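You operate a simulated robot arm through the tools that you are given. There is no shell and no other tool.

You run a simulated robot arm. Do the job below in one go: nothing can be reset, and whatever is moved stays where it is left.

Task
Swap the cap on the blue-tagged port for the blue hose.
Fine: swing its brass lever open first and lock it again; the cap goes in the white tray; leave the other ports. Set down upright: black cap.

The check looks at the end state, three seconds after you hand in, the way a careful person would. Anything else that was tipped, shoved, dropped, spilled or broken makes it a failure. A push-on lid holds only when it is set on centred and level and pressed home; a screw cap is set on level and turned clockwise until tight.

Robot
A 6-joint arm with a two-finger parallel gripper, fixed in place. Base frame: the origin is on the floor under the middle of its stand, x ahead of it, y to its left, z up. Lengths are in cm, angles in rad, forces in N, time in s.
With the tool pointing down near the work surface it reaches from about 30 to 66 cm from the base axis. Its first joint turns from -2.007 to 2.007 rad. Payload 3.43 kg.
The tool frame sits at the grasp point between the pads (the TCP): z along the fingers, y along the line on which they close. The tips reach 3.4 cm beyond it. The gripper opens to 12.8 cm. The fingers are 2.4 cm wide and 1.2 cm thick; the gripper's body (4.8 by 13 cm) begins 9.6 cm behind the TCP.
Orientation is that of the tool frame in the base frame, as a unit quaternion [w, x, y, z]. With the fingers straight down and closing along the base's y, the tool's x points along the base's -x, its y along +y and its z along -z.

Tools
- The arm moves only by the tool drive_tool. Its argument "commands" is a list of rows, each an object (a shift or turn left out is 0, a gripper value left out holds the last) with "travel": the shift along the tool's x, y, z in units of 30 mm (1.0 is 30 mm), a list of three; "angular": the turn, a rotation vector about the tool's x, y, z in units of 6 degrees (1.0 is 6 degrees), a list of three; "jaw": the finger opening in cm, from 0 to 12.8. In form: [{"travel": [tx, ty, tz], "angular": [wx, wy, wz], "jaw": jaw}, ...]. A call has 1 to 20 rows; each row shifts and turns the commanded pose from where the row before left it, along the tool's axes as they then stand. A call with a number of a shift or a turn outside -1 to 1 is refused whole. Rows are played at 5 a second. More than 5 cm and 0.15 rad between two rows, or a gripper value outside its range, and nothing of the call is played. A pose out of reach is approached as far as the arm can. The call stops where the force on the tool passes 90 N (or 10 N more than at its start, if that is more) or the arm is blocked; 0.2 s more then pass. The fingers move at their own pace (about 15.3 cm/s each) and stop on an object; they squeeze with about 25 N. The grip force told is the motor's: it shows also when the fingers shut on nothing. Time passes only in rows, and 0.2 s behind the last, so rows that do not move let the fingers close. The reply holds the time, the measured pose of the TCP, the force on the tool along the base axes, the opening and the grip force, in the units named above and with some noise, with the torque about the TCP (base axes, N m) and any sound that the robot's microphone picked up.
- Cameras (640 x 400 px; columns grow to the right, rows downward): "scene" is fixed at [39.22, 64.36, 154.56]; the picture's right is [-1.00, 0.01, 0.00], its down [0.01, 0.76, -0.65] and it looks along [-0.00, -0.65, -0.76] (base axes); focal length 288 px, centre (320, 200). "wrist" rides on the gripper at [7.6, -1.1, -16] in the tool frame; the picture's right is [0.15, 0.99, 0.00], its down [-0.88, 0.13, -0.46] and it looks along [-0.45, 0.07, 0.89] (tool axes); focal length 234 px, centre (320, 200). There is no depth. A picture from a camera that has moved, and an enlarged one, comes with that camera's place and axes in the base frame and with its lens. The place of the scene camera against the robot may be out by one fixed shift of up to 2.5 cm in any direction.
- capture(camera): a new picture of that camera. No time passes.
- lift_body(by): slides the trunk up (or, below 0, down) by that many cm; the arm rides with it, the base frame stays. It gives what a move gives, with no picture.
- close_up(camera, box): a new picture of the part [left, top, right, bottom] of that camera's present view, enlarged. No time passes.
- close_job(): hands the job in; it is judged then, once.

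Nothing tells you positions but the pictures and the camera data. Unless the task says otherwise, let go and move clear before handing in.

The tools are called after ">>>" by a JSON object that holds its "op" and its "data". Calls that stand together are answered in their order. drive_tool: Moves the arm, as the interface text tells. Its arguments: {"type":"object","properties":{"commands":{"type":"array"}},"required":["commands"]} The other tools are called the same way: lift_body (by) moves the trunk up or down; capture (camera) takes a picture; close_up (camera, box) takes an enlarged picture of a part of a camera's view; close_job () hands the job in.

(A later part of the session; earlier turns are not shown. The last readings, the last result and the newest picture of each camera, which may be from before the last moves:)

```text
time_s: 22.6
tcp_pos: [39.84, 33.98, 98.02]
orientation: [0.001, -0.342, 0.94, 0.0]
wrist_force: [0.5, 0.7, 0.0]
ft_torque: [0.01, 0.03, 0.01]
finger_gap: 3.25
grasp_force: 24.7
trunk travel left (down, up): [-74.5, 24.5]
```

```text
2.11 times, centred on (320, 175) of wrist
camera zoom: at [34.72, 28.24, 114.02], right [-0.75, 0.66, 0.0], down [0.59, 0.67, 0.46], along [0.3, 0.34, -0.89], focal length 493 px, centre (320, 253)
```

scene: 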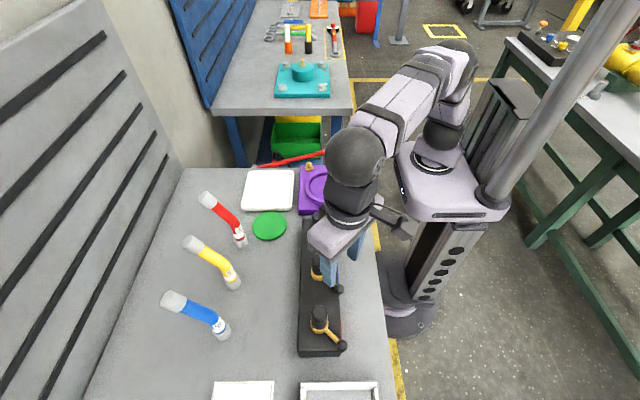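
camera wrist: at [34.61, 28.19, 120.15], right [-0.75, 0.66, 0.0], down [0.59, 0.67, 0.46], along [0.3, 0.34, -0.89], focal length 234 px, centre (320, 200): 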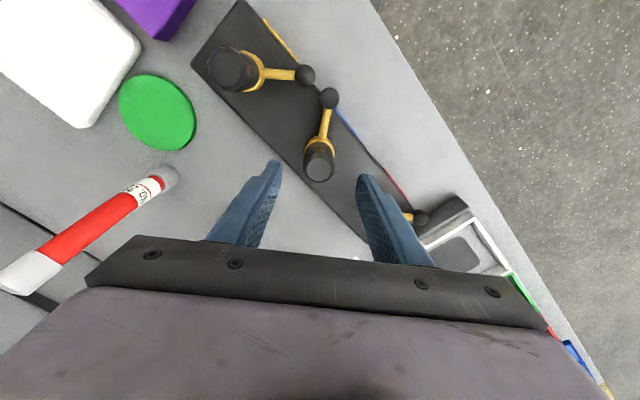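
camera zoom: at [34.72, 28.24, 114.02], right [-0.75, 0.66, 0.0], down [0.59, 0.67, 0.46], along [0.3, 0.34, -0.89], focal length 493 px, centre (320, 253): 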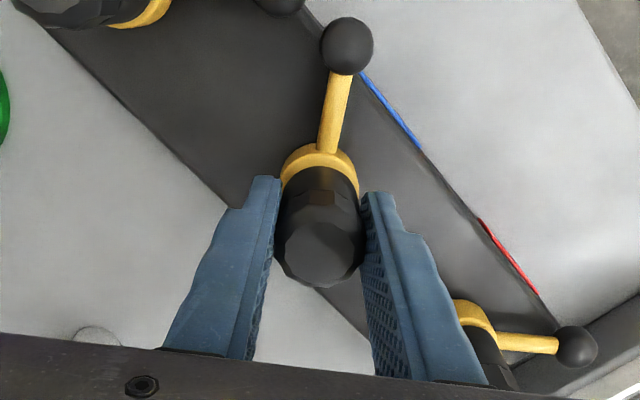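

The cap is rising with the fingers and there's no resistance, so it has released. Lifting it clear.

>>> {"op": "drive_tool", "data": {"commands": [{"travel": [0, 0, -0.4]}, {"travel": [0, 0, -0.8]}, {"travel": [0, 0, -0.9]}, {"travel": [0, 0, -0.9]}, {}]}}

>>> {"op": "capture", "data": {"camera": "wrist"}}

>>> {"op": "close_up", "data": {"camera": "scene", "box": [270, 200, 390, 320]}}

```text
time_s: 23.8
tcp_pos: [39.99, 33.98, 107.11]
orientation: [0.0, -0.343, 0.939, -0.001]
wrist_force: [-0.3, 0.2, -0.4]
ft_torque: [0.01, 0.0, 0.04]
finger_gap: 3.23
grasp_force: 25.0
trunk travel left (down, up): [-74.5, 24.5]
```

```text
taken
camera wrist: at [34.82, 28.22, 123.02], right [-0.75, 0.66, 0.0], down [0.59, 0.67, 0.46], along [0.3, 0.34, -0.89], focal length 234 px, centre (320, 200)
```

wrist: 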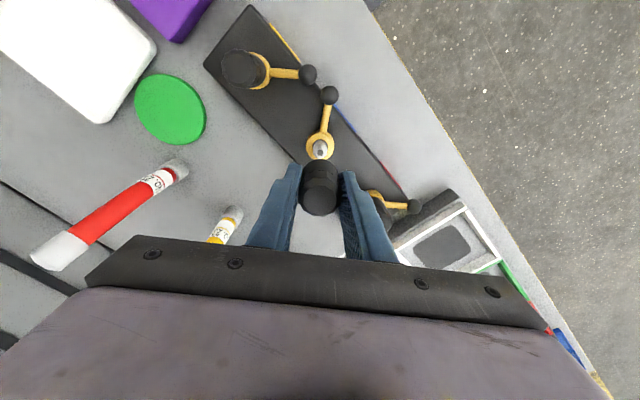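

```text
3.33 times, centred on (330, 260) of scene
camera zoom: at [39.22, 64.36, 154.56], right [-1.0, 0.01, 0.0], down [0.01, 0.76, -0.65], along [0.0, -0.65, -0.76], focal length 960 px, centre (287, 0)
```

zoom: 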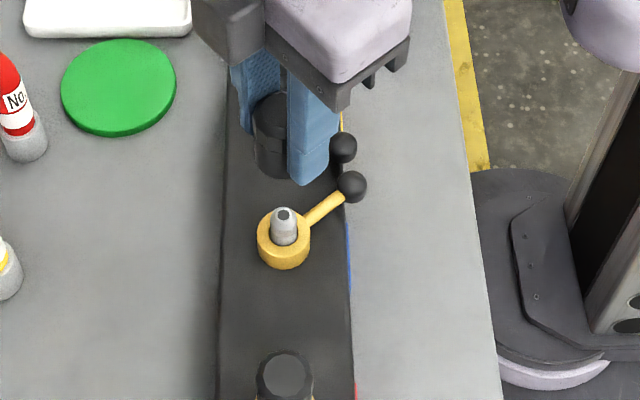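

The cap is off and the silver nipple is visible inside the brass ring. I'll look closely at the nipple and at how the cap sits in the fingers.

>>> {"op": "close_up", "data": {"camera": "wrist", "box": [240, 80, 400, 240]}}

>>> {"op": "close_up", "data": {"camera": "scene", "box": [290, 220, 350, 280]}}

```text
2.50 times, centred on (320, 160) of wrist
camera zoom: at [34.82, 28.22, 123.02], right [-0.75, 0.66, 0.0], down [0.59, 0.67, 0.46], along [0.3, 0.34, -0.89], focal length 585 px, centre (320, 300)
```

zoom: 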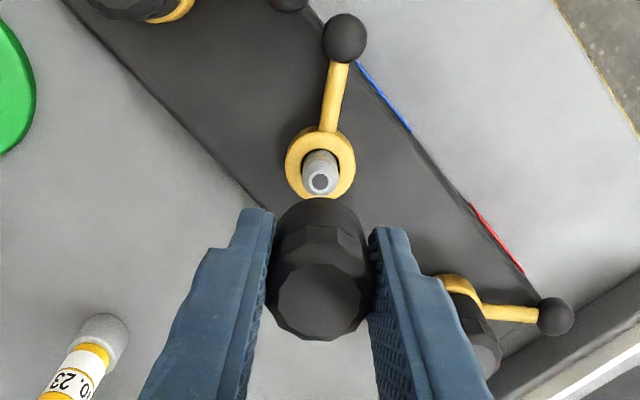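

```text
6.67 times, centred on (320, 250) of scene
camera zoom: at [39.22, 64.36, 154.56], right [-1.0, 0.01, 0.0], down [0.01, 0.76, -0.65], along [0.0, -0.65, -0.76], focal length 1921 px, centre (320, -133)
```

zoom: 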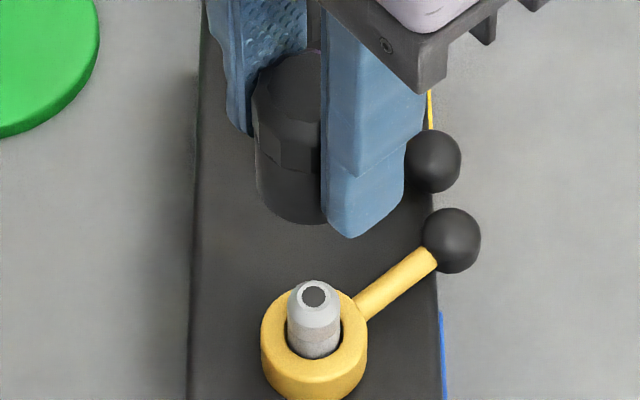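

The nipple is at about (39.9, 33.95), with its tip near z ≈ 95.5 and the ring top near 92.3. The cap bottom should be about 5 cm below the TCP. I'll carry the cap over to the white tray, which spans roughly x 48–64 and y −5 to 11.5, staying high.

>>> {"op": "drive_tool", "data": {"commands": [{"travel": [0.23, -0.878, 0]}, {"travel": [0.23, -0.878, 0]}, {"travel": [0.23, -0.878, 0]}, {"travel": [0.23, -0.878, 0]}, {"travel": [0.23, -0.878, 0]}, {"travel": [0.23, -0.878, 0]}, {"travel": [0.23, -0.878, 0]}, {"travel": [0.23, -0.878, 0]}, {"travel": [0.23, -0.878, 0]}, {"travel": [0.23, -0.878, 0]}, {"travel": [0.23, -0.878, 0]}, {"travel": [0.23, -0.878, 0]}, {}]}}

>>> {"op": "capture", "data": {"camera": "wrist"}}

>>> {"op": "capture", "data": {"camera": "scene"}}

```text
time_s: 26.6
tcp_pos: [53.79, 4.44, 107.06]
orientation: [0.001, -0.343, 0.939, 0.001]
wrist_force: [-0.3, 0.1, 0.7]
ft_torque: [-0.02, -0.02, -0.01]
finger_gap: 3.26
grasp_force: 24.8
trunk travel left (down, up): [-74.5, 24.5]
```

```text
taken
camera wrist: at [48.72, -1.36, 123.06], right [-0.75, 0.66, 0.0], down [0.59, 0.67, 0.46], along [0.3, 0.34, -0.89], focal length 234 px, centre (320, 200)
```

wrist: 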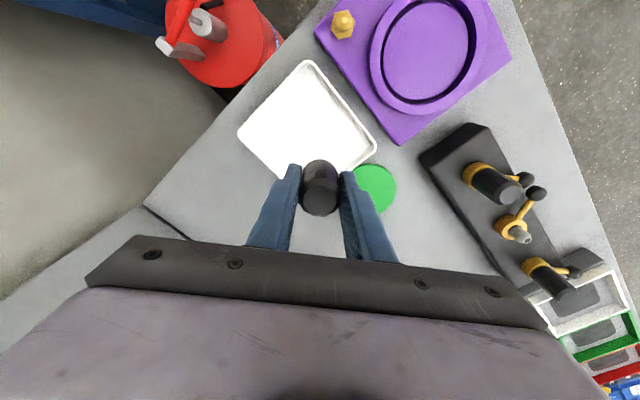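

```text
taken
```

scene: 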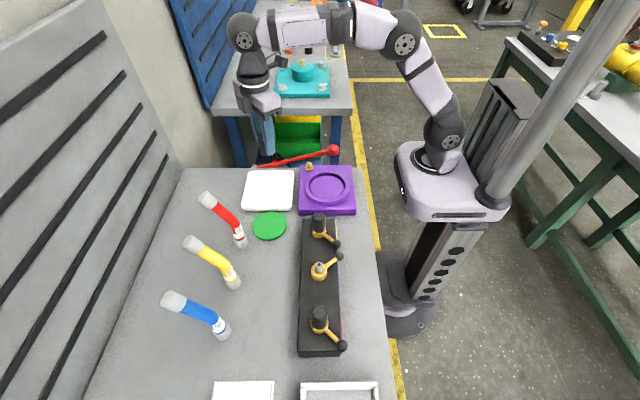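

The TCP is nearly over the middle of the white tray, which is measured here as x 48–63 and y −4 to 12. I'll lower the cap most of the way and look again.

>>> {"op": "drive_tool", "data": {"commands": [{"travel": [-0.2, 0, 0.8]}, {"travel": [-0.1, 0, 0.8]}, {"travel": [0, 0, 0.8]}, {"travel": [0, 0, 0.8]}, {"travel": [0, 0, 0.8]}, {}]}}

>>> {"op": "capture", "data": {"camera": "wrist"}}

>>> {"op": "close_up", "data": {"camera": "scene", "box": [220, 120, 340, 220]}}

```text
time_s: 28.0
tcp_pos: [54.63, 5.03, 94.9]
orientation: [0.0, -0.342, 0.94, -0.001]
wrist_force: [-0.1, 0.2, -0.7]
ft_torque: [0.0, 0.0, -0.02]
finger_gap: 3.26
grasp_force: 24.7
trunk travel left (down, up): [-74.5, 24.5]
```

```text
taken
camera wrist: at [49.45, -0.73, 110.95], right [-0.75, 0.66, 0.0], down [0.59, 0.67, 0.46], along [0.3, 0.34, -0.89], focal length 234 px, centre (320, 200)
```

wrist: 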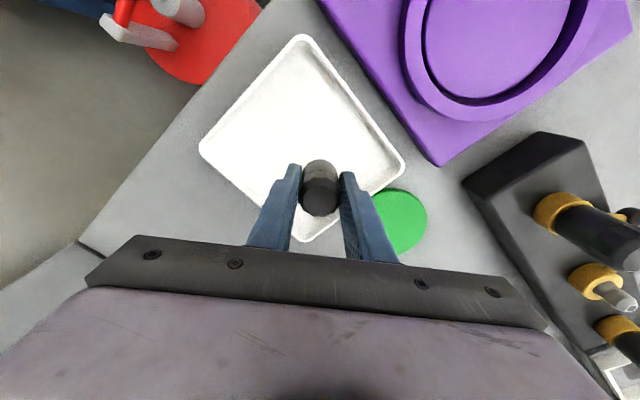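

```text
4.00 times, centred on (280, 170) of scene
camera zoom: at [39.22, 64.36, 154.56], right [-1.0, 0.01, 0.0], down [0.01, 0.76, -0.65], along [0.0, -0.65, -0.76], focal length 1152 px, centre (480, 320)
```

zoom: 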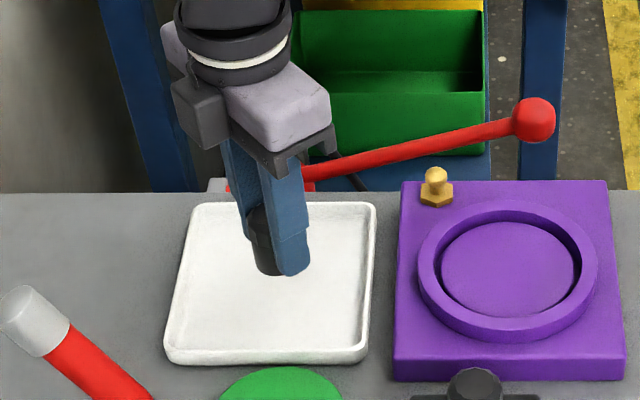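

The cap is above the tray, slightly off centre but well inside the rim. I'll descend slowly until it touches the floor.

>>> {"op": "drive_tool", "data": {"commands": [{"travel": [0, 0, 0.4]}, {"travel": [0, 0, 0.4]}, {"travel": [0, 0, 0.2]}, {}]}}

>>> {"op": "close_up", "data": {"camera": "wrist", "box": [230, 100, 410, 250]}}

>>> {"op": "close_up", "data": {"camera": "scene", "box": [250, 150, 310, 210]}}

```text
time_s: 29.0
tcp_pos: [54.73, 5.03, 91.99]
orientation: [0.0, -0.343, 0.939, 0.0]
wrist_force: [-0.6, -0.9, 0.3]
ft_torque: [-0.01, 0.01, 0.01]
finger_gap: 3.24
grasp_force: 25.1
trunk travel left (down, up): [-74.5, 24.5]
```

```text
2.67 times, centred on (320, 175) of wrist
camera zoom: at [49.48, -0.71, 108.0], right [-0.75, 0.66, 0.0], down [0.59, 0.67, 0.46], along [0.3, 0.34, -0.89], focal length 624 px, centre (320, 267)
```

zoom: 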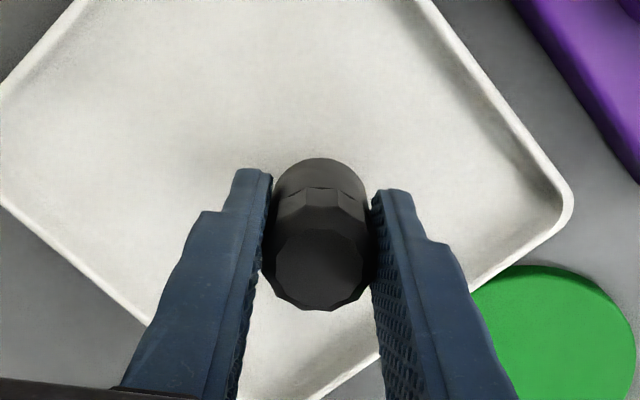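

```text
6.67 times, centred on (280, 180) of scene
camera zoom: at [39.22, 64.36, 154.56], right [-1.0, 0.01, 0.0], down [0.01, 0.76, -0.65], along [0.0, -0.65, -0.76], focal length 1921 px, centre (587, 333)
```

zoom: 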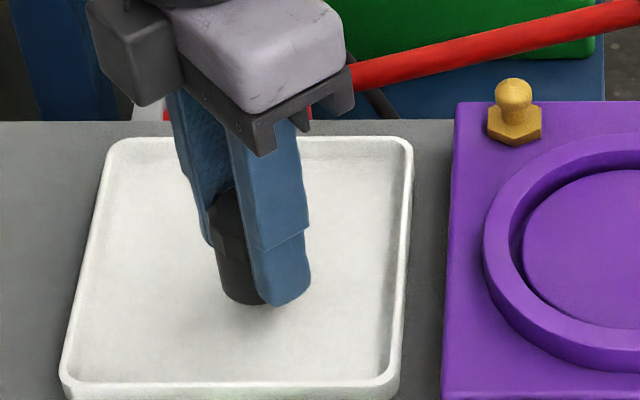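

The cap is getting close to the tray floor. I'll step down a few millimetres at a time.

>>> {"op": "drive_tool", "data": {"commands": [{"travel": [0, 0, 0.1]}, {"travel": [0, 0, 0.1]}, {}]}}

```text
time_s: 29.8
tcp_pos: [54.6, 5.01, 91.51]
orientation: [0.0, -0.343, 0.939, 0.0]
wrist_force: [-0.4, 0.3, 0.3]
ft_torque: [-0.01, -0.03, 0.0]
finger_gap: 3.22
grasp_force: 25.2
trunk travel left (down, up): [-74.5, 24.5]
```

>>> {"op": "drive_tool", "data": {"commands": [{"travel": [0, 0, 0.1]}, {"travel": [0, 0, 0.1]}, {}]}}

>>> {"op": "close_up", "data": {"camera": "scene", "box": [250, 150, 310, 210]}}

```text
time_s: 30.6
tcp_pos: [54.52, 4.97, 90.78]
orientation: [0.0, -0.343, 0.939, 0.0]
wrist_force: [0.6, 0.3, -0.2]
ft_torque: [0.02, 0.03, 0.0]
finger_gap: 3.24
grasp_force: 25.4
trunk travel left (down, up): [-74.5, 24.5]
```

```text
6.67 times, centred on (280, 180) of scene
camera zoom: at [39.22, 64.36, 154.56], right [-1.0, 0.01, 0.0], down [0.01, 0.76, -0.65], along [0.0, -0.65, -0.76], focal length 1921 px, centre (587, 333)
```

zoom: 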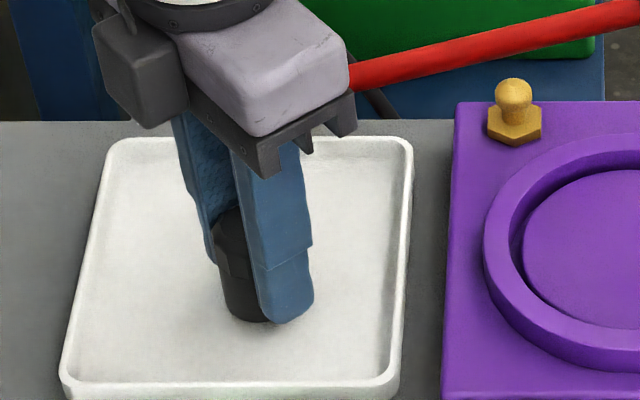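

No contact yet. I'll keep stepping down.

>>> {"op": "drive_tool", "data": {"commands": [{"travel": [0, 0, 0.08]}, {"travel": [0, 0, 0.08]}, {}]}}

```text
time_s: 31.4
tcp_pos: [54.53, 5.04, 90.6]
orientation: [0.001, -0.343, 0.939, -0.001]
wrist_force: [-0.4, 0.3, 13.5]
ft_torque: [-0.02, 0.17, -0.02]
finger_gap: 3.26
grasp_force: 25.3
trunk travel left (down, up): [-74.5, 24.5]
```

Contact with the tray floor at TCP z ≈ 90.6. I'll relax the pressure slightly and open the fingers.

>>> {"op": "drive_tool", "data": {"commands": [{"travel": [0, 0, -0.05]}, {"jaw": 3.6}, {"jaw": 4.5}, {"jaw": 6}, {}]}}

>>> {"op": "close_up", "data": {"camera": "wrist", "box": [230, 100, 410, 250]}}

>>> {"op": "close_up", "data": {"camera": "scene", "box": [250, 150, 310, 210]}}

```text
time_s: 32.6
tcp_pos: [54.54, 5.05, 90.58]
orientation: [0.0, -0.343, 0.939, 0.0]
wrist_force: [0.6, -0.5, -0.1]
ft_torque: [0.04, -0.01, -0.01]
finger_gap: 6.03
grasp_force: 0.0
trunk travel left (down, up): [-74.5, 24.5]
```

```text
2.67 times, centred on (320, 175) of wrist
camera zoom: at [49.43, -0.68, 106.46], right [-0.75, 0.66, 0.0], down [0.59, 0.67, 0.46], along [0.3, 0.34, -0.89], focal length 624 px, centre (320, 267)
```

zoom: 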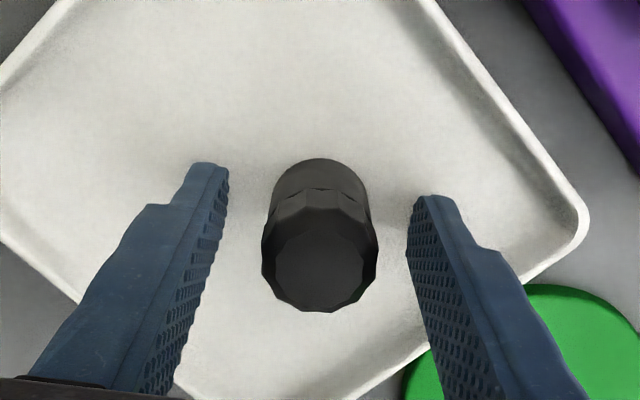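

```text
6.67 times, centred on (280, 180) of scene
camera zoom: at [39.22, 64.36, 154.56], right [-1.0, 0.01, 0.0], down [0.01, 0.76, -0.65], along [0.0, -0.65, -0.76], focal length 1921 px, centre (587, 333)
```

zoom: 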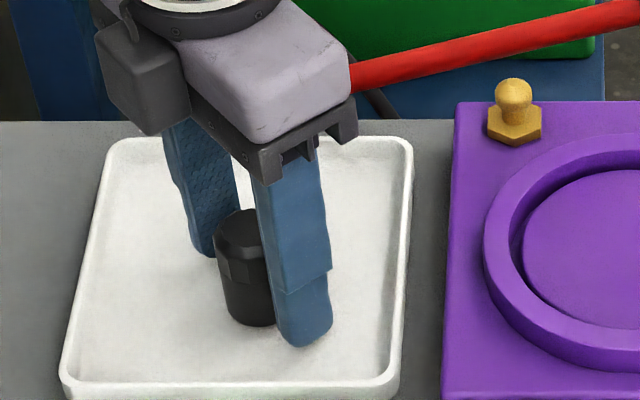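

The cap stands upright in the white tray. I'll go straight up and then over toward the blue hose, staying above the hose tops and clear of the ports.

>>> {"op": "drive_tool", "data": {"commands": [{"travel": [0, 0, -0.5]}, {"travel": [0, 0, -0.9]}, {"travel": [0, 0, -0.9]}, {"travel": [0, 0, -0.9]}, {"travel": [0, 0, -0.9]}, {"travel": [0, 0, -0.9]}, {"travel": [0, 0, -0.9]}, {"travel": [0, 0, -0.9]}, {}]}}

>>> {"op": "drive_tool", "data": {"commands": [{"travel": [-0.567, 0.867, 0]}, {"travel": [-0.567, 0.867, 0]}, {"travel": [-0.567, 0.867, 0]}, {"travel": [-0.567, 0.867, 0]}, {"travel": [-0.567, 0.867, 0]}, {"travel": [-0.567, 0.867, 0]}, {"travel": [-0.567, 0.867, 0]}, {"travel": [-0.567, 0.867, 0]}, {"travel": [-0.567, 0.867, 0]}, {"travel": [-0.567, 0.867, 0]}, {"travel": [-0.567, 0.867, 0]}, {"travel": [-0.567, 0.867, 0]}, {}]}}

>>> {"op": "capture", "data": {"camera": "wrist"}}

>>> {"op": "capture", "data": {"camera": "scene"}}

```text
time_s: 34.6
tcp_pos: [54.47, 5.1, 110.96]
orientation: [0.0, -0.342, 0.94, -0.001]
wrist_force: [-0.4, -0.2, -1.1]
ft_torque: [-0.03, 0.03, -0.01]
finger_gap: 6.02
grasp_force: 0.0
trunk travel left (down, up): [-74.5, 24.5]
```

```text
time_s: 37.4
tcp_pos: [45.08, 38.05, 107.53]
orientation: [0.0, -0.342, 0.94, 0.0]
wrist_force: [-0.4, 0.3, 0.7]
ft_torque: [0.0, 0.01, -0.01]
finger_gap: 6.0
grasp_force: 0.1
out of reach, approached as far as the arm can: row 7, 8, 9, 10, 11, 12
trunk travel left (down, up): [-74.5, 24.5]
```

```text
taken
camera wrist: at [39.85, 32.27, 123.52], right [-0.75, 0.66, 0.0], down [0.59, 0.67, 0.46], along [0.3, 0.34, -0.89], focal length 234 px, centre (320, 200)
```

wrist: 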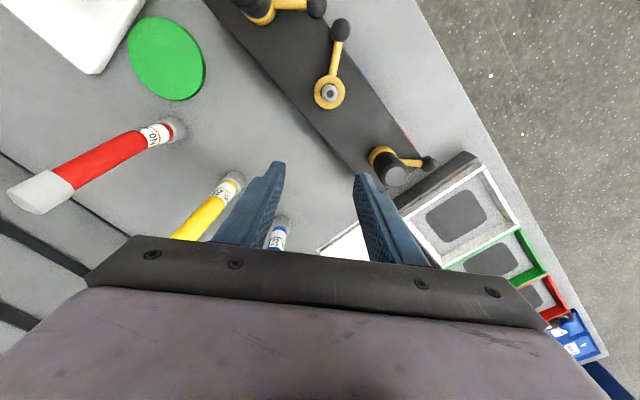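

```text
taken
```

scene: 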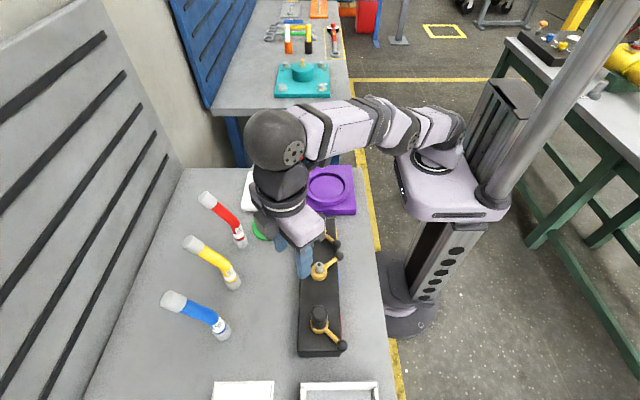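

The arm ran out of reach at this height with the tool vertical. I'll raise the trunk a little to suit the outward, tilted reach the hose needs, then check where the commanded pose sits.

>>> {"op": "lift_body", "data": {"by": 8}}

>>> {"op": "drive_tool", "data": {"commands": [{}]}}

```text
time_s: 38.6
tcp_pos: [45.15, 37.96, 115.55]
orientation: [0.0, -0.343, 0.939, -0.001]
wrist_force: [-0.3, -0.5, -0.8]
ft_torque: [0.03, -0.03, 0.04]
finger_gap: 6.02
grasp_force: 0.2
trunk travel left (down, up): [-82.5, 16.5]
```

```text
time_s: 39.0
tcp_pos: [45.08, 37.94, 115.58]
orientation: [0.0, -0.343, 0.939, 0.0]
wrist_force: [0.0, -0.6, -0.2]
ft_torque: [-0.03, 0.01, 0.01]
finger_gap: 6.0
grasp_force: 0.0
trunk travel left (down, up): [-82.5, 16.5]
```

Now I'll turn the hand to point outward and tilt it about 40° from vertical. That will reach the hose from the robot side with the fingers closing sideways.

>>> {"op": "drive_tool", "data": {"commands": [{"angular": [0, 0, 1]}, {"angular": [0, 0, 1]}, {"angular": [0, 0, 1]}, {"angular": [0, 0, 1]}, {"angular": [0, 0, 1]}, {"angular": [0, -0.84, 0]}, {"angular": [0, -0.84, 0]}, {"angular": [0, -0.84, 0]}, {"angular": [0, -0.84, 0]}, {"angular": [0, -0.84, 0]}, {"angular": [0, -0.84, 0]}, {"angular": [0, -0.84, 0]}, {"angular": [0, -0.84, 0]}, {}]}}

>>> {"op": "capture", "data": {"camera": "wrist"}}

>>> {"op": "capture", "data": {"camera": "scene"}}

```text
time_s: 42.0
tcp_pos: [45.15, 37.9, 115.48]
orientation: [0.345, -0.084, 0.934, 0.031]
wrist_force: [0.3, 0.2, 0.0]
ft_torque: [0.03, 0.0, 0.0]
finger_gap: 5.98
grasp_force: 0.1
trunk travel left (down, up): [-82.5, 16.5]
```

```text
taken
camera wrist: at [29.29, 34.06, 122.81], right [-0.28, 0.95, -0.09], down [0.35, 0.19, 0.92], along [0.89, 0.23, -0.39], focal length 234 px, centre (320, 200)
```

wrist: 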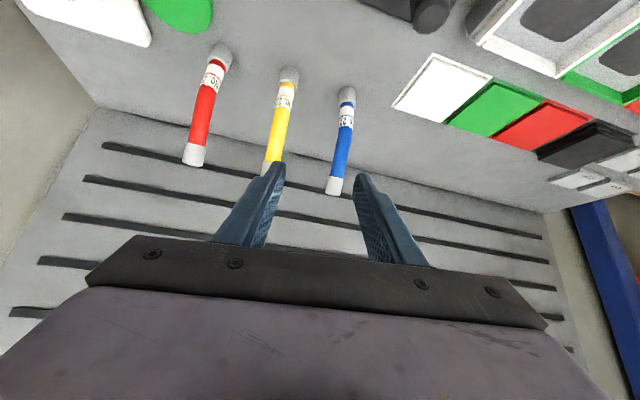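

```text
taken
```

scene: 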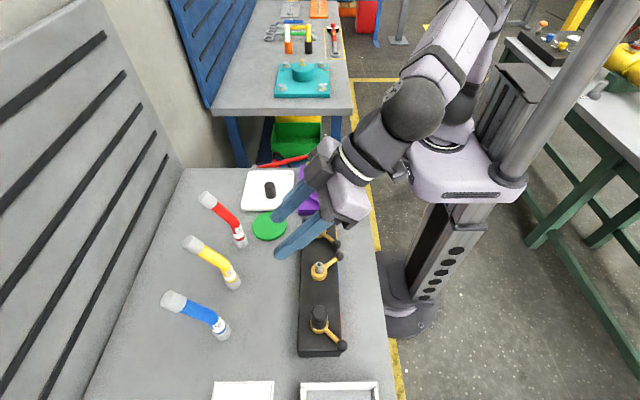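

The tilted pose works, and the wrist camera now sees the hoses from the side (upside down in the picture). I'll measure the blue hose.

>>> {"op": "close_up", "data": {"camera": "wrist", "box": [290, 60, 410, 210]}}

>>> {"op": "close_up", "data": {"camera": "scene", "box": [150, 270, 250, 360]}}

```text
2.67 times, centred on (350, 135) of wrist
camera zoom: at [29.29, 34.06, 122.81], right [-0.28, 0.95, -0.09], down [0.35, 0.19, 0.92], along [0.89, 0.23, -0.39], focal length 624 px, centre (240, 373)
```

zoom: 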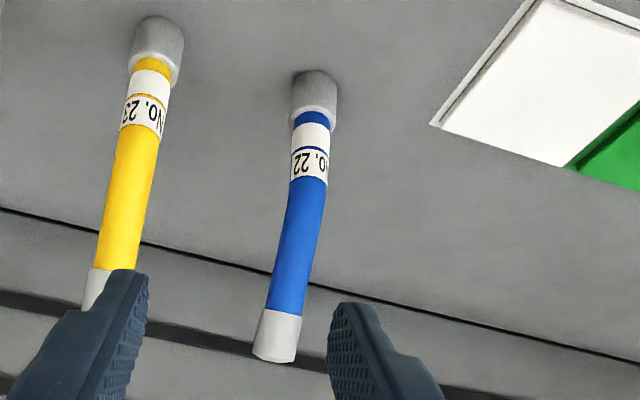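

```text
4.44 times, centred on (200, 315) of scene
camera zoom: at [39.22, 64.36, 154.56], right [-1.0, 0.01, 0.0], down [0.01, 0.76, -0.65], along [0.0, -0.65, -0.76], focal length 1281 px, centre (853, -311)
```

zoom: 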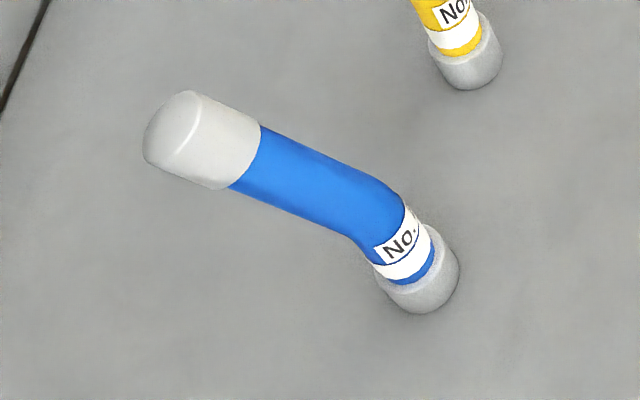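

The blue hose stands vertically at about (61.4, 45.9). Its collar is 4 cm tall and 3.3 cm wide, the straight labelled section runs up to z ≈ 94, and above that it bends away in +x. I'll move to a pre-approach point along the tilted tool axis.

>>> {"op": "drive_tool", "data": {"commands": [{"travel": [0.114, 0.237, 0.835]}, {"travel": [0.114, 0.237, 0.835]}, {"travel": [0.114, 0.237, 0.835]}, {"travel": [0.114, 0.237, 0.835]}, {"travel": [0.114, 0.237, 0.835]}, {"travel": [0.114, 0.237, 0.835]}, {"travel": [0.114, 0.237, 0.835]}, {}]}}

>>> {"op": "capture", "data": {"camera": "wrist"}}

>>> {"op": "capture", "data": {"camera": "scene"}}

```text
time_s: 43.8
tcp_pos: [53.6, 44.54, 100.77]
orientation: [0.344, -0.082, 0.935, 0.031]
wrist_force: [-0.1, 0.1, 0.7]
ft_torque: [0.0, 0.01, 0.04]
finger_gap: 5.98
grasp_force: 0.0
trunk travel left (down, up): [-82.5, 16.5]
```

```text
taken
camera wrist: at [37.77, 40.62, 107.99], right [-0.28, 0.95, -0.09], down [0.35, 0.19, 0.92], along [0.89, 0.23, -0.39], focal length 234 px, centre (320, 200)
```

wrist: 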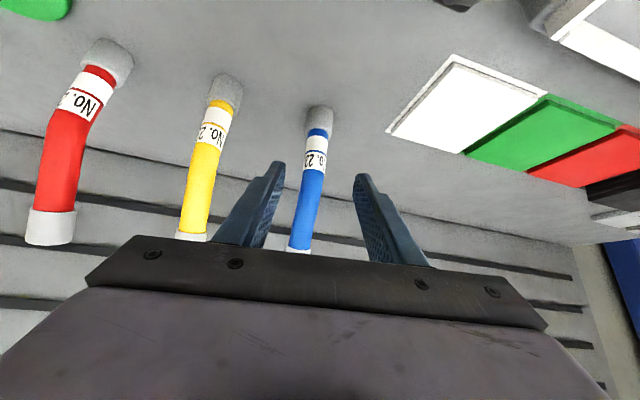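

```text
taken
```

scene: 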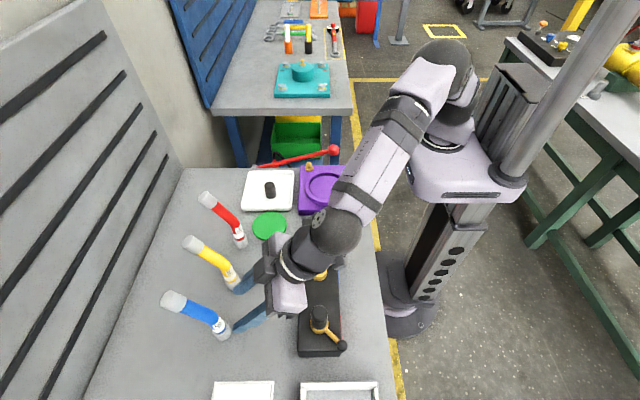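

The pre-approach is reached and the hose is between the fingers' lines. I'll refine the position with an enlarged view.

>>> {"op": "close_up", "data": {"camera": "wrist", "box": [250, 90, 390, 250]}}

```text
2.50 times, centred on (320, 170) of wrist
camera zoom: at [37.77, 40.62, 107.99], right [-0.28, 0.95, -0.09], down [0.35, 0.19, 0.92], along [0.89, 0.23, -0.39], focal length 585 px, centre (320, 275)
```

zoom: 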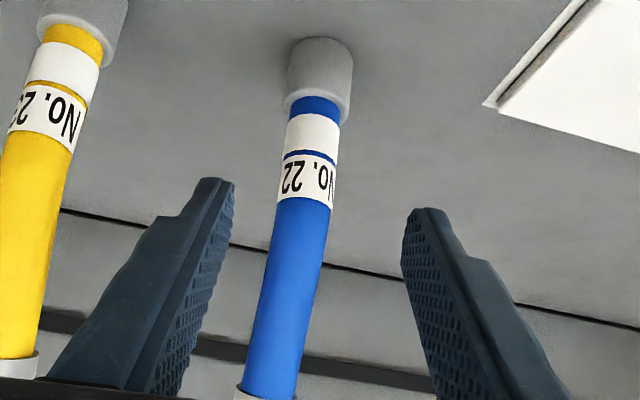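

The axis refines to about (61.6, 45.65). I'll advance along the tool axis in two stages so I can check clearance partway.

>>> {"op": "drive_tool", "data": {"commands": [{"travel": [-0.01, -0.037, 0.9]}, {"travel": [-0.01, -0.037, 0.9]}, {"travel": [-0.01, -0.037, 0.9]}, {}]}}

>>> {"op": "close_up", "data": {"camera": "wrist", "box": [220, 60, 420, 260]}}

>>> {"op": "close_up", "data": {"camera": "scene", "box": [150, 230, 350, 370]}}

```text
time_s: 44.8
tcp_pos: [58.8, 45.11, 94.59]
orientation: [0.344, -0.083, 0.935, 0.03]
wrist_force: [-0.6, 0.1, 0.4]
ft_torque: [-0.06, 0.01, 0.0]
finger_gap: 6.0
grasp_force: 0.0
trunk travel left (down, up): [-82.5, 16.5]
```

```text
2.00 times, centred on (320, 160) of wrist
camera zoom: at [43.07, 41.25, 101.81], right [-0.28, 0.95, -0.09], down [0.35, 0.19, 0.92], along [0.89, 0.23, -0.39], focal length 468 px, centre (320, 280)
```

zoom: 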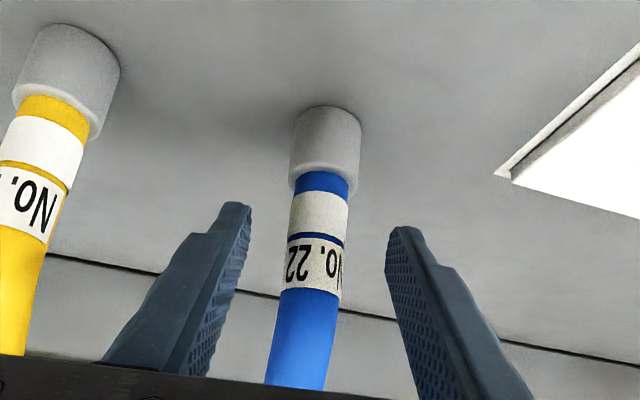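

```text
2.86 times, centred on (250, 300) of scene
camera zoom: at [39.22, 64.36, 154.56], right [-1.0, 0.01, 0.0], down [0.01, 0.76, -0.65], along [0.0, -0.65, -0.76], focal length 823 px, centre (520, -86)
```

zoom: 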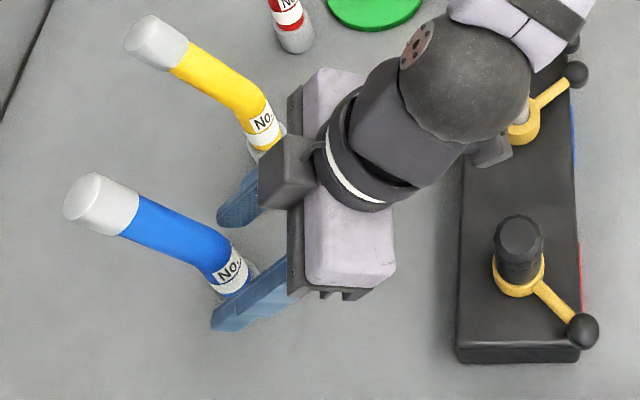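

The hose is centred between the fingers with good side clearance. I'll advance the last 4 cm.

>>> {"op": "drive_tool", "data": {"commands": [{"travel": [-0.025, 0.005, 0.5]}, {"travel": [-0.025, 0.005, 0.5]}, {"travel": [0, 0, 0.4]}, {}]}}

>>> {"op": "close_up", "data": {"camera": "wrist", "box": [220, 60, 420, 260]}}

>>> {"op": "close_up", "data": {"camera": "scene", "box": [150, 250, 290, 370]}}

```text
time_s: 45.8
tcp_pos: [61.51, 45.59, 91.45]
orientation: [0.344, -0.083, 0.935, 0.03]
wrist_force: [0.2, 0.3, -0.3]
ft_torque: [0.0, 0.02, -0.02]
finger_gap: 6.0
grasp_force: 0.0
trunk travel left (down, up): [-82.5, 16.5]
```

```text
2.00 times, centred on (320, 160) of wrist
camera zoom: at [45.84, 41.68, 98.72], right [-0.28, 0.95, -0.09], down [0.35, 0.19, 0.92], along [0.89, 0.23, -0.39], focal length 468 px, centre (320, 280)
```

zoom: 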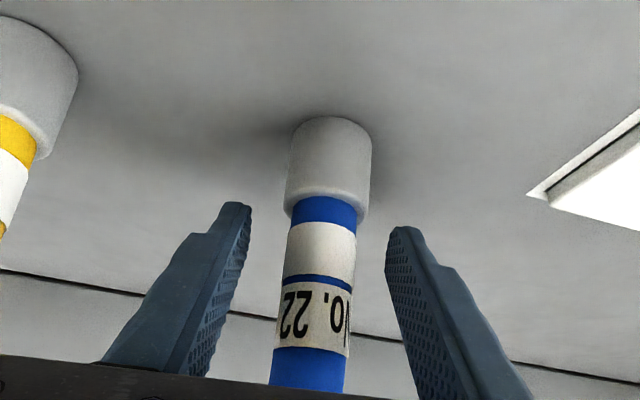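

```text
3.33 times, centred on (220, 310) of scene
camera zoom: at [39.22, 64.36, 154.56], right [-1.0, 0.01, 0.0], down [0.01, 0.76, -0.65], along [0.0, -0.65, -0.76], focal length 960 px, centre (653, -167)
```

zoom: 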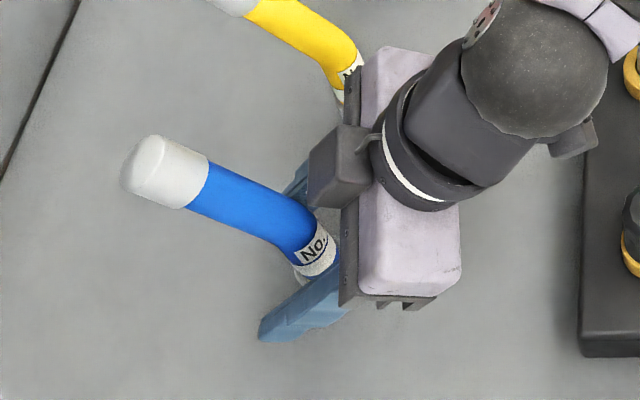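

The straight labelled part of the hose is between the pads. Closing the grip.

>>> {"op": "drive_tool", "data": {"commands": [{"jaw": 4.0}, {"jaw": 3.0}, {"jaw": 1.8}, {"jaw": 1.8}, {}]}}

>>> {"op": "close_up", "data": {"camera": "wrist", "box": [220, 60, 420, 260]}}

>>> {"op": "close_up", "data": {"camera": "scene", "box": [150, 250, 290, 370]}}

```text
time_s: 47.0
tcp_pos: [61.73, 45.62, 91.51]
orientation: [0.343, -0.081, 0.935, 0.031]
wrist_force: [4.6, 0.6, 3.6]
ft_torque: [0.07, -0.29, -0.03]
finger_gap: 2.49
grasp_force: 24.6
trunk travel left (down, up): [-82.5, 16.5]
```

```text
2.00 times, centred on (320, 160) of wrist
camera zoom: at [45.9, 41.68, 98.8], right [-0.28, 0.95, -0.09], down [0.35, 0.19, 0.92], along [0.89, 0.23, -0.39], focal length 468 px, centre (320, 280)
```

zoom: 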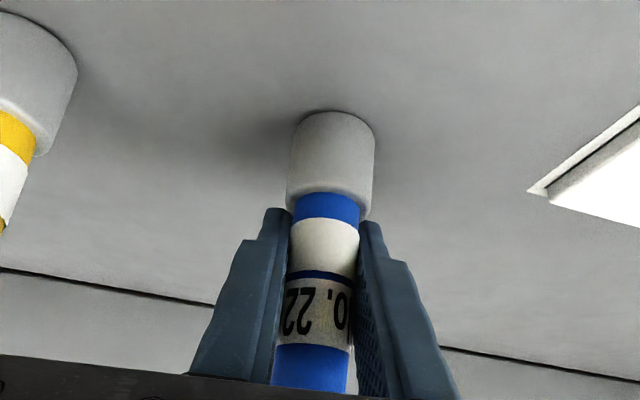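

```text
3.33 times, centred on (220, 310) of scene
camera zoom: at [39.22, 64.36, 154.56], right [-1.0, 0.01, 0.0], down [0.01, 0.76, -0.65], along [0.0, -0.65, -0.76], focal length 960 px, centre (653, -167)
```

zoom: 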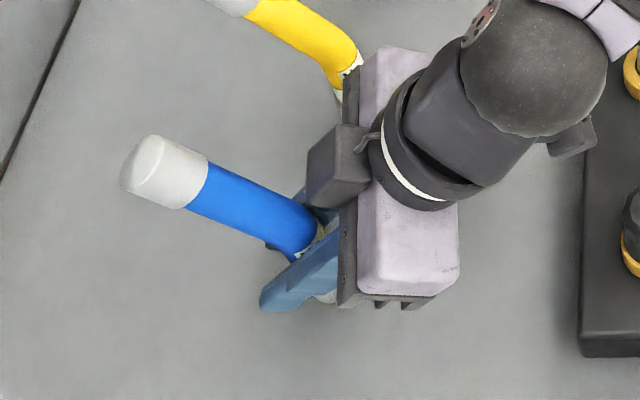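

The hose is gripped, 2.5 cm wide. I'll lift it slightly and check that it stays upright in the fingers.

>>> {"op": "drive_tool", "data": {"commands": [{"travel": [-0.065, 0, -0.076]}, {"travel": [-0.13, 0, -0.152]}, {}]}}

>>> {"op": "close_up", "data": {"camera": "wrist", "box": [220, 60, 420, 260]}}

>>> {"op": "close_up", "data": {"camera": "scene", "box": [150, 250, 290, 370]}}

```text
time_s: 47.8
tcp_pos: [61.5, 45.68, 92.3]
orientation: [0.342, -0.083, 0.935, 0.03]
wrist_force: [0.2, 0.5, -3.8]
ft_torque: [0.02, 0.0, 0.01]
finger_gap: 2.48
grasp_force: 24.8
trunk travel left (down, up): [-82.5, 16.5]
```

```text
2.00 times, centred on (320, 160) of wrist
camera zoom: at [45.85, 41.76, 99.54], right [-0.28, 0.95, -0.1], down [0.35, 0.2, 0.92], along [0.89, 0.23, -0.39], focal length 468 px, centre (320, 280)
```

zoom: 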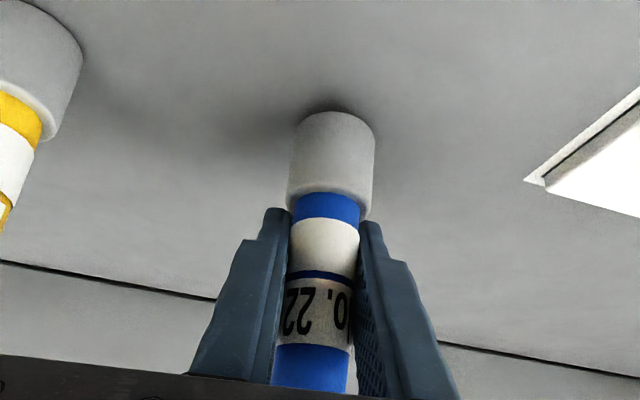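

```text
3.33 times, centred on (220, 310) of scene
camera zoom: at [39.22, 64.36, 154.56], right [-1.0, 0.01, 0.0], down [0.01, 0.76, -0.65], along [0.0, -0.65, -0.76], focal length 960 px, centre (653, -167)
```

zoom: 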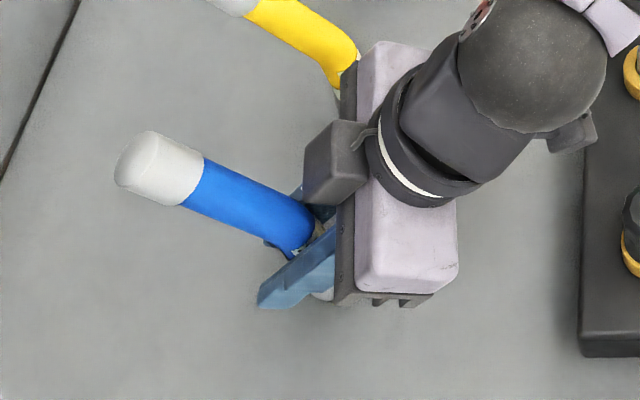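

The hose is off the table and stable in the grip, weighing about 4 N. I'll zoom in to judge how upright it hangs.

>>> {"op": "close_up", "data": {"camera": "wrist", "box": [280, 100, 370, 250]}}

>>> {"op": "close_up", "data": {"camera": "scene", "box": [165, 275, 245, 355]}}

```text
2.67 times, centred on (325, 175) of wrist
camera zoom: at [45.85, 41.76, 99.54], right [-0.28, 0.95, -0.1], down [0.35, 0.2, 0.92], along [0.89, 0.23, -0.39], focal length 624 px, centre (307, 267)
```

zoom: 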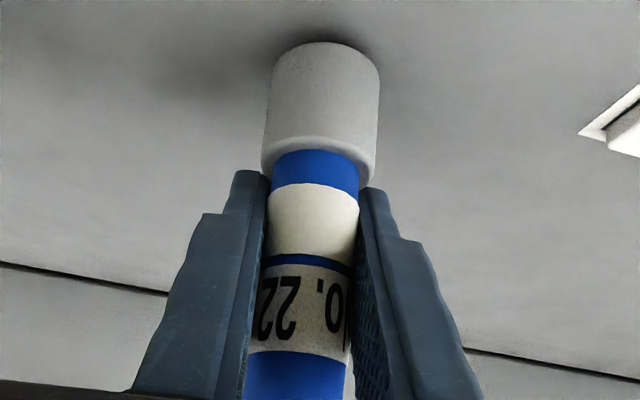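

```text
5.00 times, centred on (205, 315) of scene
camera zoom: at [39.22, 64.36, 154.56], right [-1.0, 0.01, 0.0], down [0.01, 0.76, -0.65], along [0.0, -0.65, -0.76], focal length 1441 px, centre (895, -375)
```

zoom: 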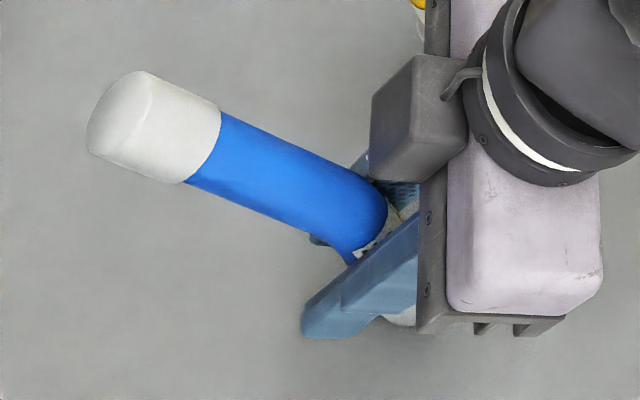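

The hose hangs very nearly upright. I'll lift it well clear before carrying it over.

>>> {"op": "drive_tool", "data": {"commands": [{"travel": [-0.4, 0, -0.473]}, {"travel": [-0.5, 0, -0.591]}, {"travel": [-0.5, 0, -0.591]}, {"travel": [-0.5, 0, -0.591]}, {"travel": [-0.5, 0, -0.591]}, {"travel": [-0.5, 0, -0.591]}, {}]}}

>>> {"op": "capture", "data": {"camera": "wrist"}}

>>> {"op": "capture", "data": {"camera": "scene"}}

```text
time_s: 49.4
tcp_pos: [61.51, 45.75, 105.81]
orientation: [0.342, -0.083, 0.935, 0.03]
wrist_force: [0.0, -0.9, -3.2]
ft_torque: [0.04, -0.01, 0.03]
finger_gap: 2.48
grasp_force: 24.8
trunk travel left (down, up): [-82.5, 16.5]
```

```text
taken
camera wrist: at [45.87, 41.84, 113.06], right [-0.28, 0.95, -0.09], down [0.35, 0.19, 0.92], along [0.89, 0.23, -0.39], focal length 234 px, centre (320, 200)
```

wrist: 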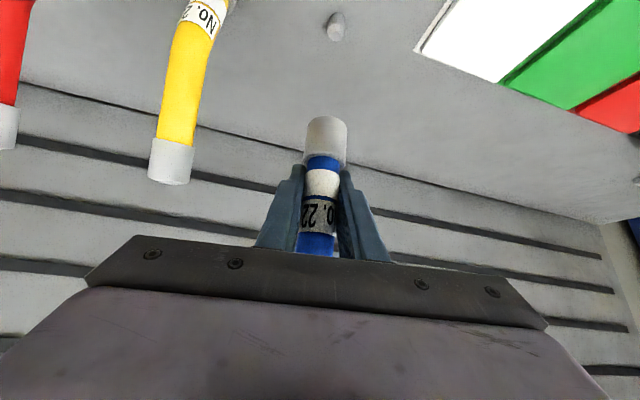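

```text
taken
```

scene: 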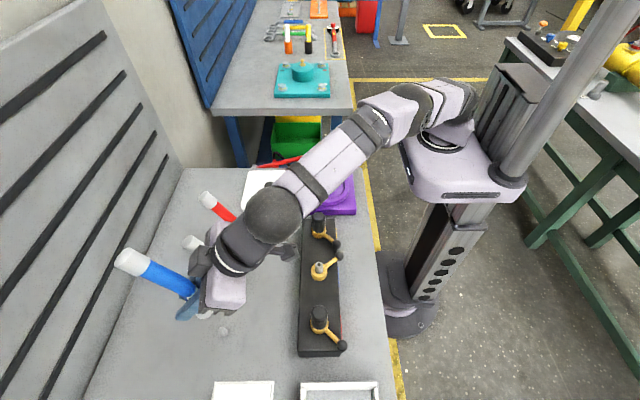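

The hose had been standing on a small peg, which confirms its axis at about (61.4, 45.7), within 2 mm of the TCP. Now I'll carry it to above the blue port at the same height.

>>> {"op": "drive_tool", "data": {"commands": [{"travel": [0.494, -0.215, -0.418]}, {"travel": [0.494, -0.215, -0.418]}, {"travel": [0.494, -0.215, -0.418]}, {"travel": [0.494, -0.215, -0.418]}, {"travel": [0.494, -0.215, -0.418]}, {"travel": [0.494, -0.215, -0.418]}, {"travel": [0.494, -0.215, -0.418]}, {"travel": [0.494, -0.215, -0.418]}, {"travel": [0.494, -0.215, -0.418]}, {"travel": [0.494, -0.215, -0.418]}, {"travel": [0.494, -0.215, -0.418]}, {"travel": [0.494, -0.215, -0.418]}, {}]}}

>>> {"op": "capture", "data": {"camera": "wrist"}}

>>> {"op": "capture", "data": {"camera": "scene"}}

```text
time_s: 52.2
tcp_pos: [40.02, 33.99, 105.74]
orientation: [0.343, -0.083, 0.935, 0.031]
wrist_force: [0.3, -0.3, -3.1]
ft_torque: [0.02, 0.02, -0.01]
finger_gap: 2.47
grasp_force: 24.9
trunk travel left (down, up): [-82.5, 16.5]
```

```text
taken
camera wrist: at [24.35, 30.07, 112.98], right [-0.28, 0.95, -0.1], down [0.35, 0.19, 0.92], along [0.89, 0.23, -0.39], focal length 234 px, centre (320, 200)
```

wrist: 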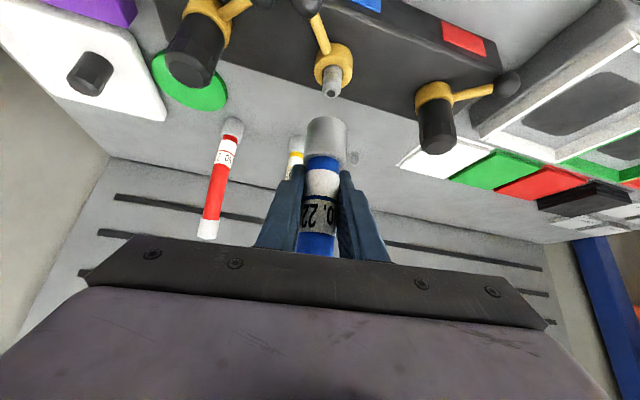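

```text
taken
```

scene: 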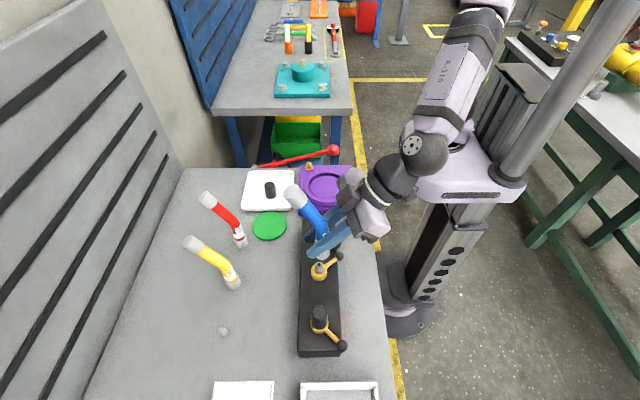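

The hose is above the port. I'll take enlarged views from both cameras to check the alignment between the collar and the nipple.

>>> {"op": "close_up", "data": {"camera": "wrist", "box": [270, 30, 390, 180]}}

>>> {"op": "close_up", "data": {"camera": "scene", "box": [280, 210, 360, 290]}}

```text
2.67 times, centred on (330, 105) of wrist
camera zoom: at [24.35, 30.07, 112.98], right [-0.28, 0.95, -0.1], down [0.35, 0.19, 0.92], along [0.89, 0.23, -0.39], focal length 624 px, centre (293, 453)
```

zoom: 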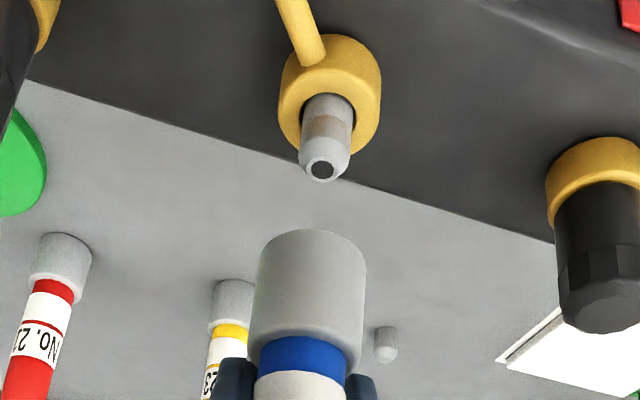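

```text
5.00 times, centred on (320, 250) of scene
camera zoom: at [39.22, 64.36, 154.56], right [-1.0, 0.01, 0.0], down [0.01, 0.76, -0.65], along [0.0, -0.65, -0.76], focal length 1441 px, centre (320, -50)
```

zoom: 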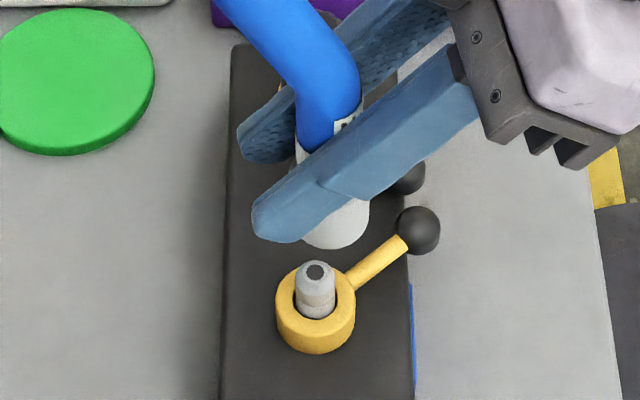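

From the scene camera, the collar bottom sits about 0.6 cm too close to the robot relative to the nipple, while the sideways alignment is good. I'll shift it outward by that amount and lower it to just above the nipple to check again.

>>> {"op": "drive_tool", "data": {"commands": [{"travel": [-0.158, 0.02, 0.133]}, {"travel": [0.18, 0, 0.212]}, {"travel": [0.18, 0, 0.212]}, {"travel": [0.15, 0, 0.178]}, {}]}}

>>> {"op": "close_up", "data": {"camera": "wrist", "box": [270, 30, 390, 180]}}

>>> {"op": "close_up", "data": {"camera": "scene", "box": [290, 225, 350, 285]}}

```text
time_s: 53.4
tcp_pos: [40.77, 34.15, 103.4]
orientation: [0.344, -0.083, 0.935, 0.03]
wrist_force: [0.4, 0.2, -2.4]
ft_torque: [0.02, 0.02, 0.01]
finger_gap: 2.49
grasp_force: 25.0
trunk travel left (down, up): [-82.5, 16.5]
```

```text
2.67 times, centred on (330, 105) of wrist
camera zoom: at [24.93, 30.16, 110.65], right [-0.28, 0.95, -0.09], down [0.35, 0.19, 0.92], along [0.89, 0.23, -0.39], focal length 624 px, centre (293, 453)
```

zoom: 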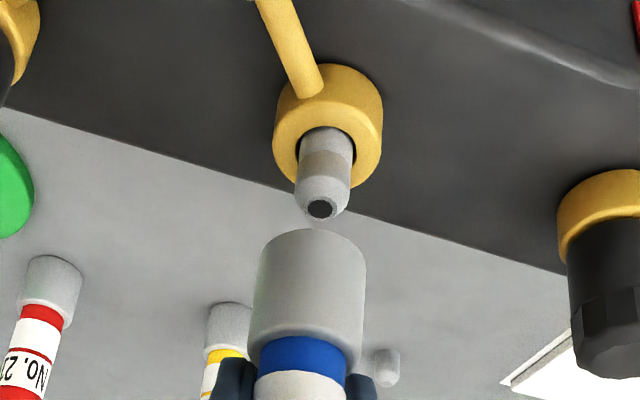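

```text
6.67 times, centred on (320, 255) of scene
camera zoom: at [39.22, 64.36, 154.56], right [-1.0, 0.01, 0.0], down [0.01, 0.76, -0.65], along [0.0, -0.65, -0.76], focal length 1921 px, centre (320, -167)
```

zoom: 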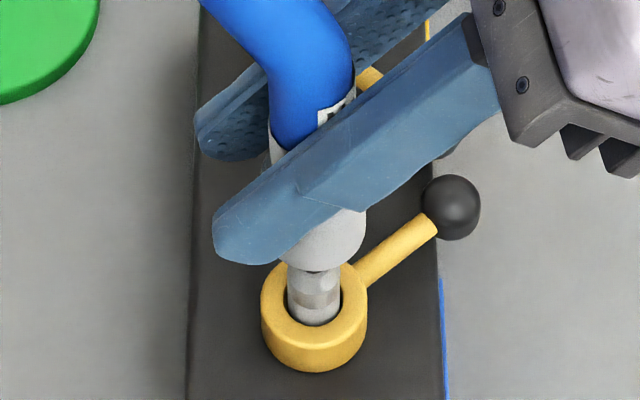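

The collar is now close above the nipple and looks aligned in x. I'll check with more magnification.

>>> {"op": "close_up", "data": {"camera": "scene", "box": [305, 240, 335, 270]}}

>>> {"op": "close_up", "data": {"camera": "wrist", "box": [295, 50, 355, 130]}}

```text
13.33 times, centred on (320, 255) of scene
camera zoom: at [39.22, 64.36, 154.56], right [-1.0, 0.01, 0.0], down [0.01, 0.76, -0.65], along [0.0, -0.65, -0.76], focal length 3842 px, centre (320, -533)
```

zoom: 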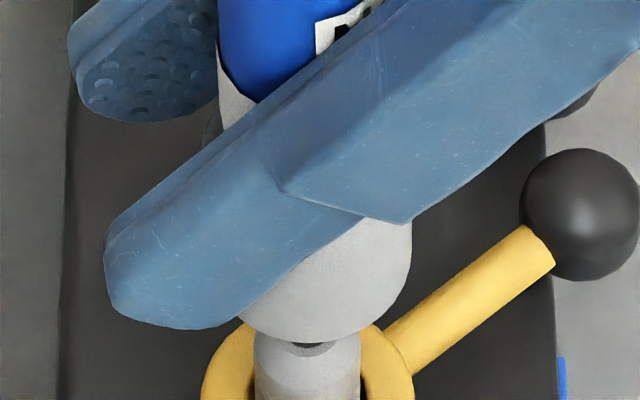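

```text
5.00 times, centred on (325, 90) of wrist
camera zoom: at [24.93, 30.16, 110.65], right [-0.28, 0.95, -0.09], down [0.35, 0.19, 0.92], along [0.89, 0.23, -0.39], focal length 1171 px, centre (295, 750)
```

zoom: 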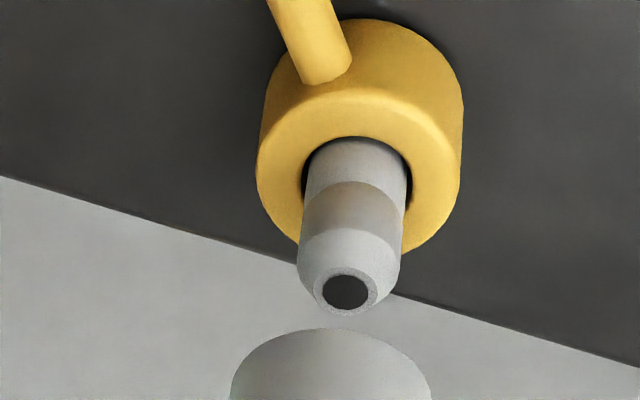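

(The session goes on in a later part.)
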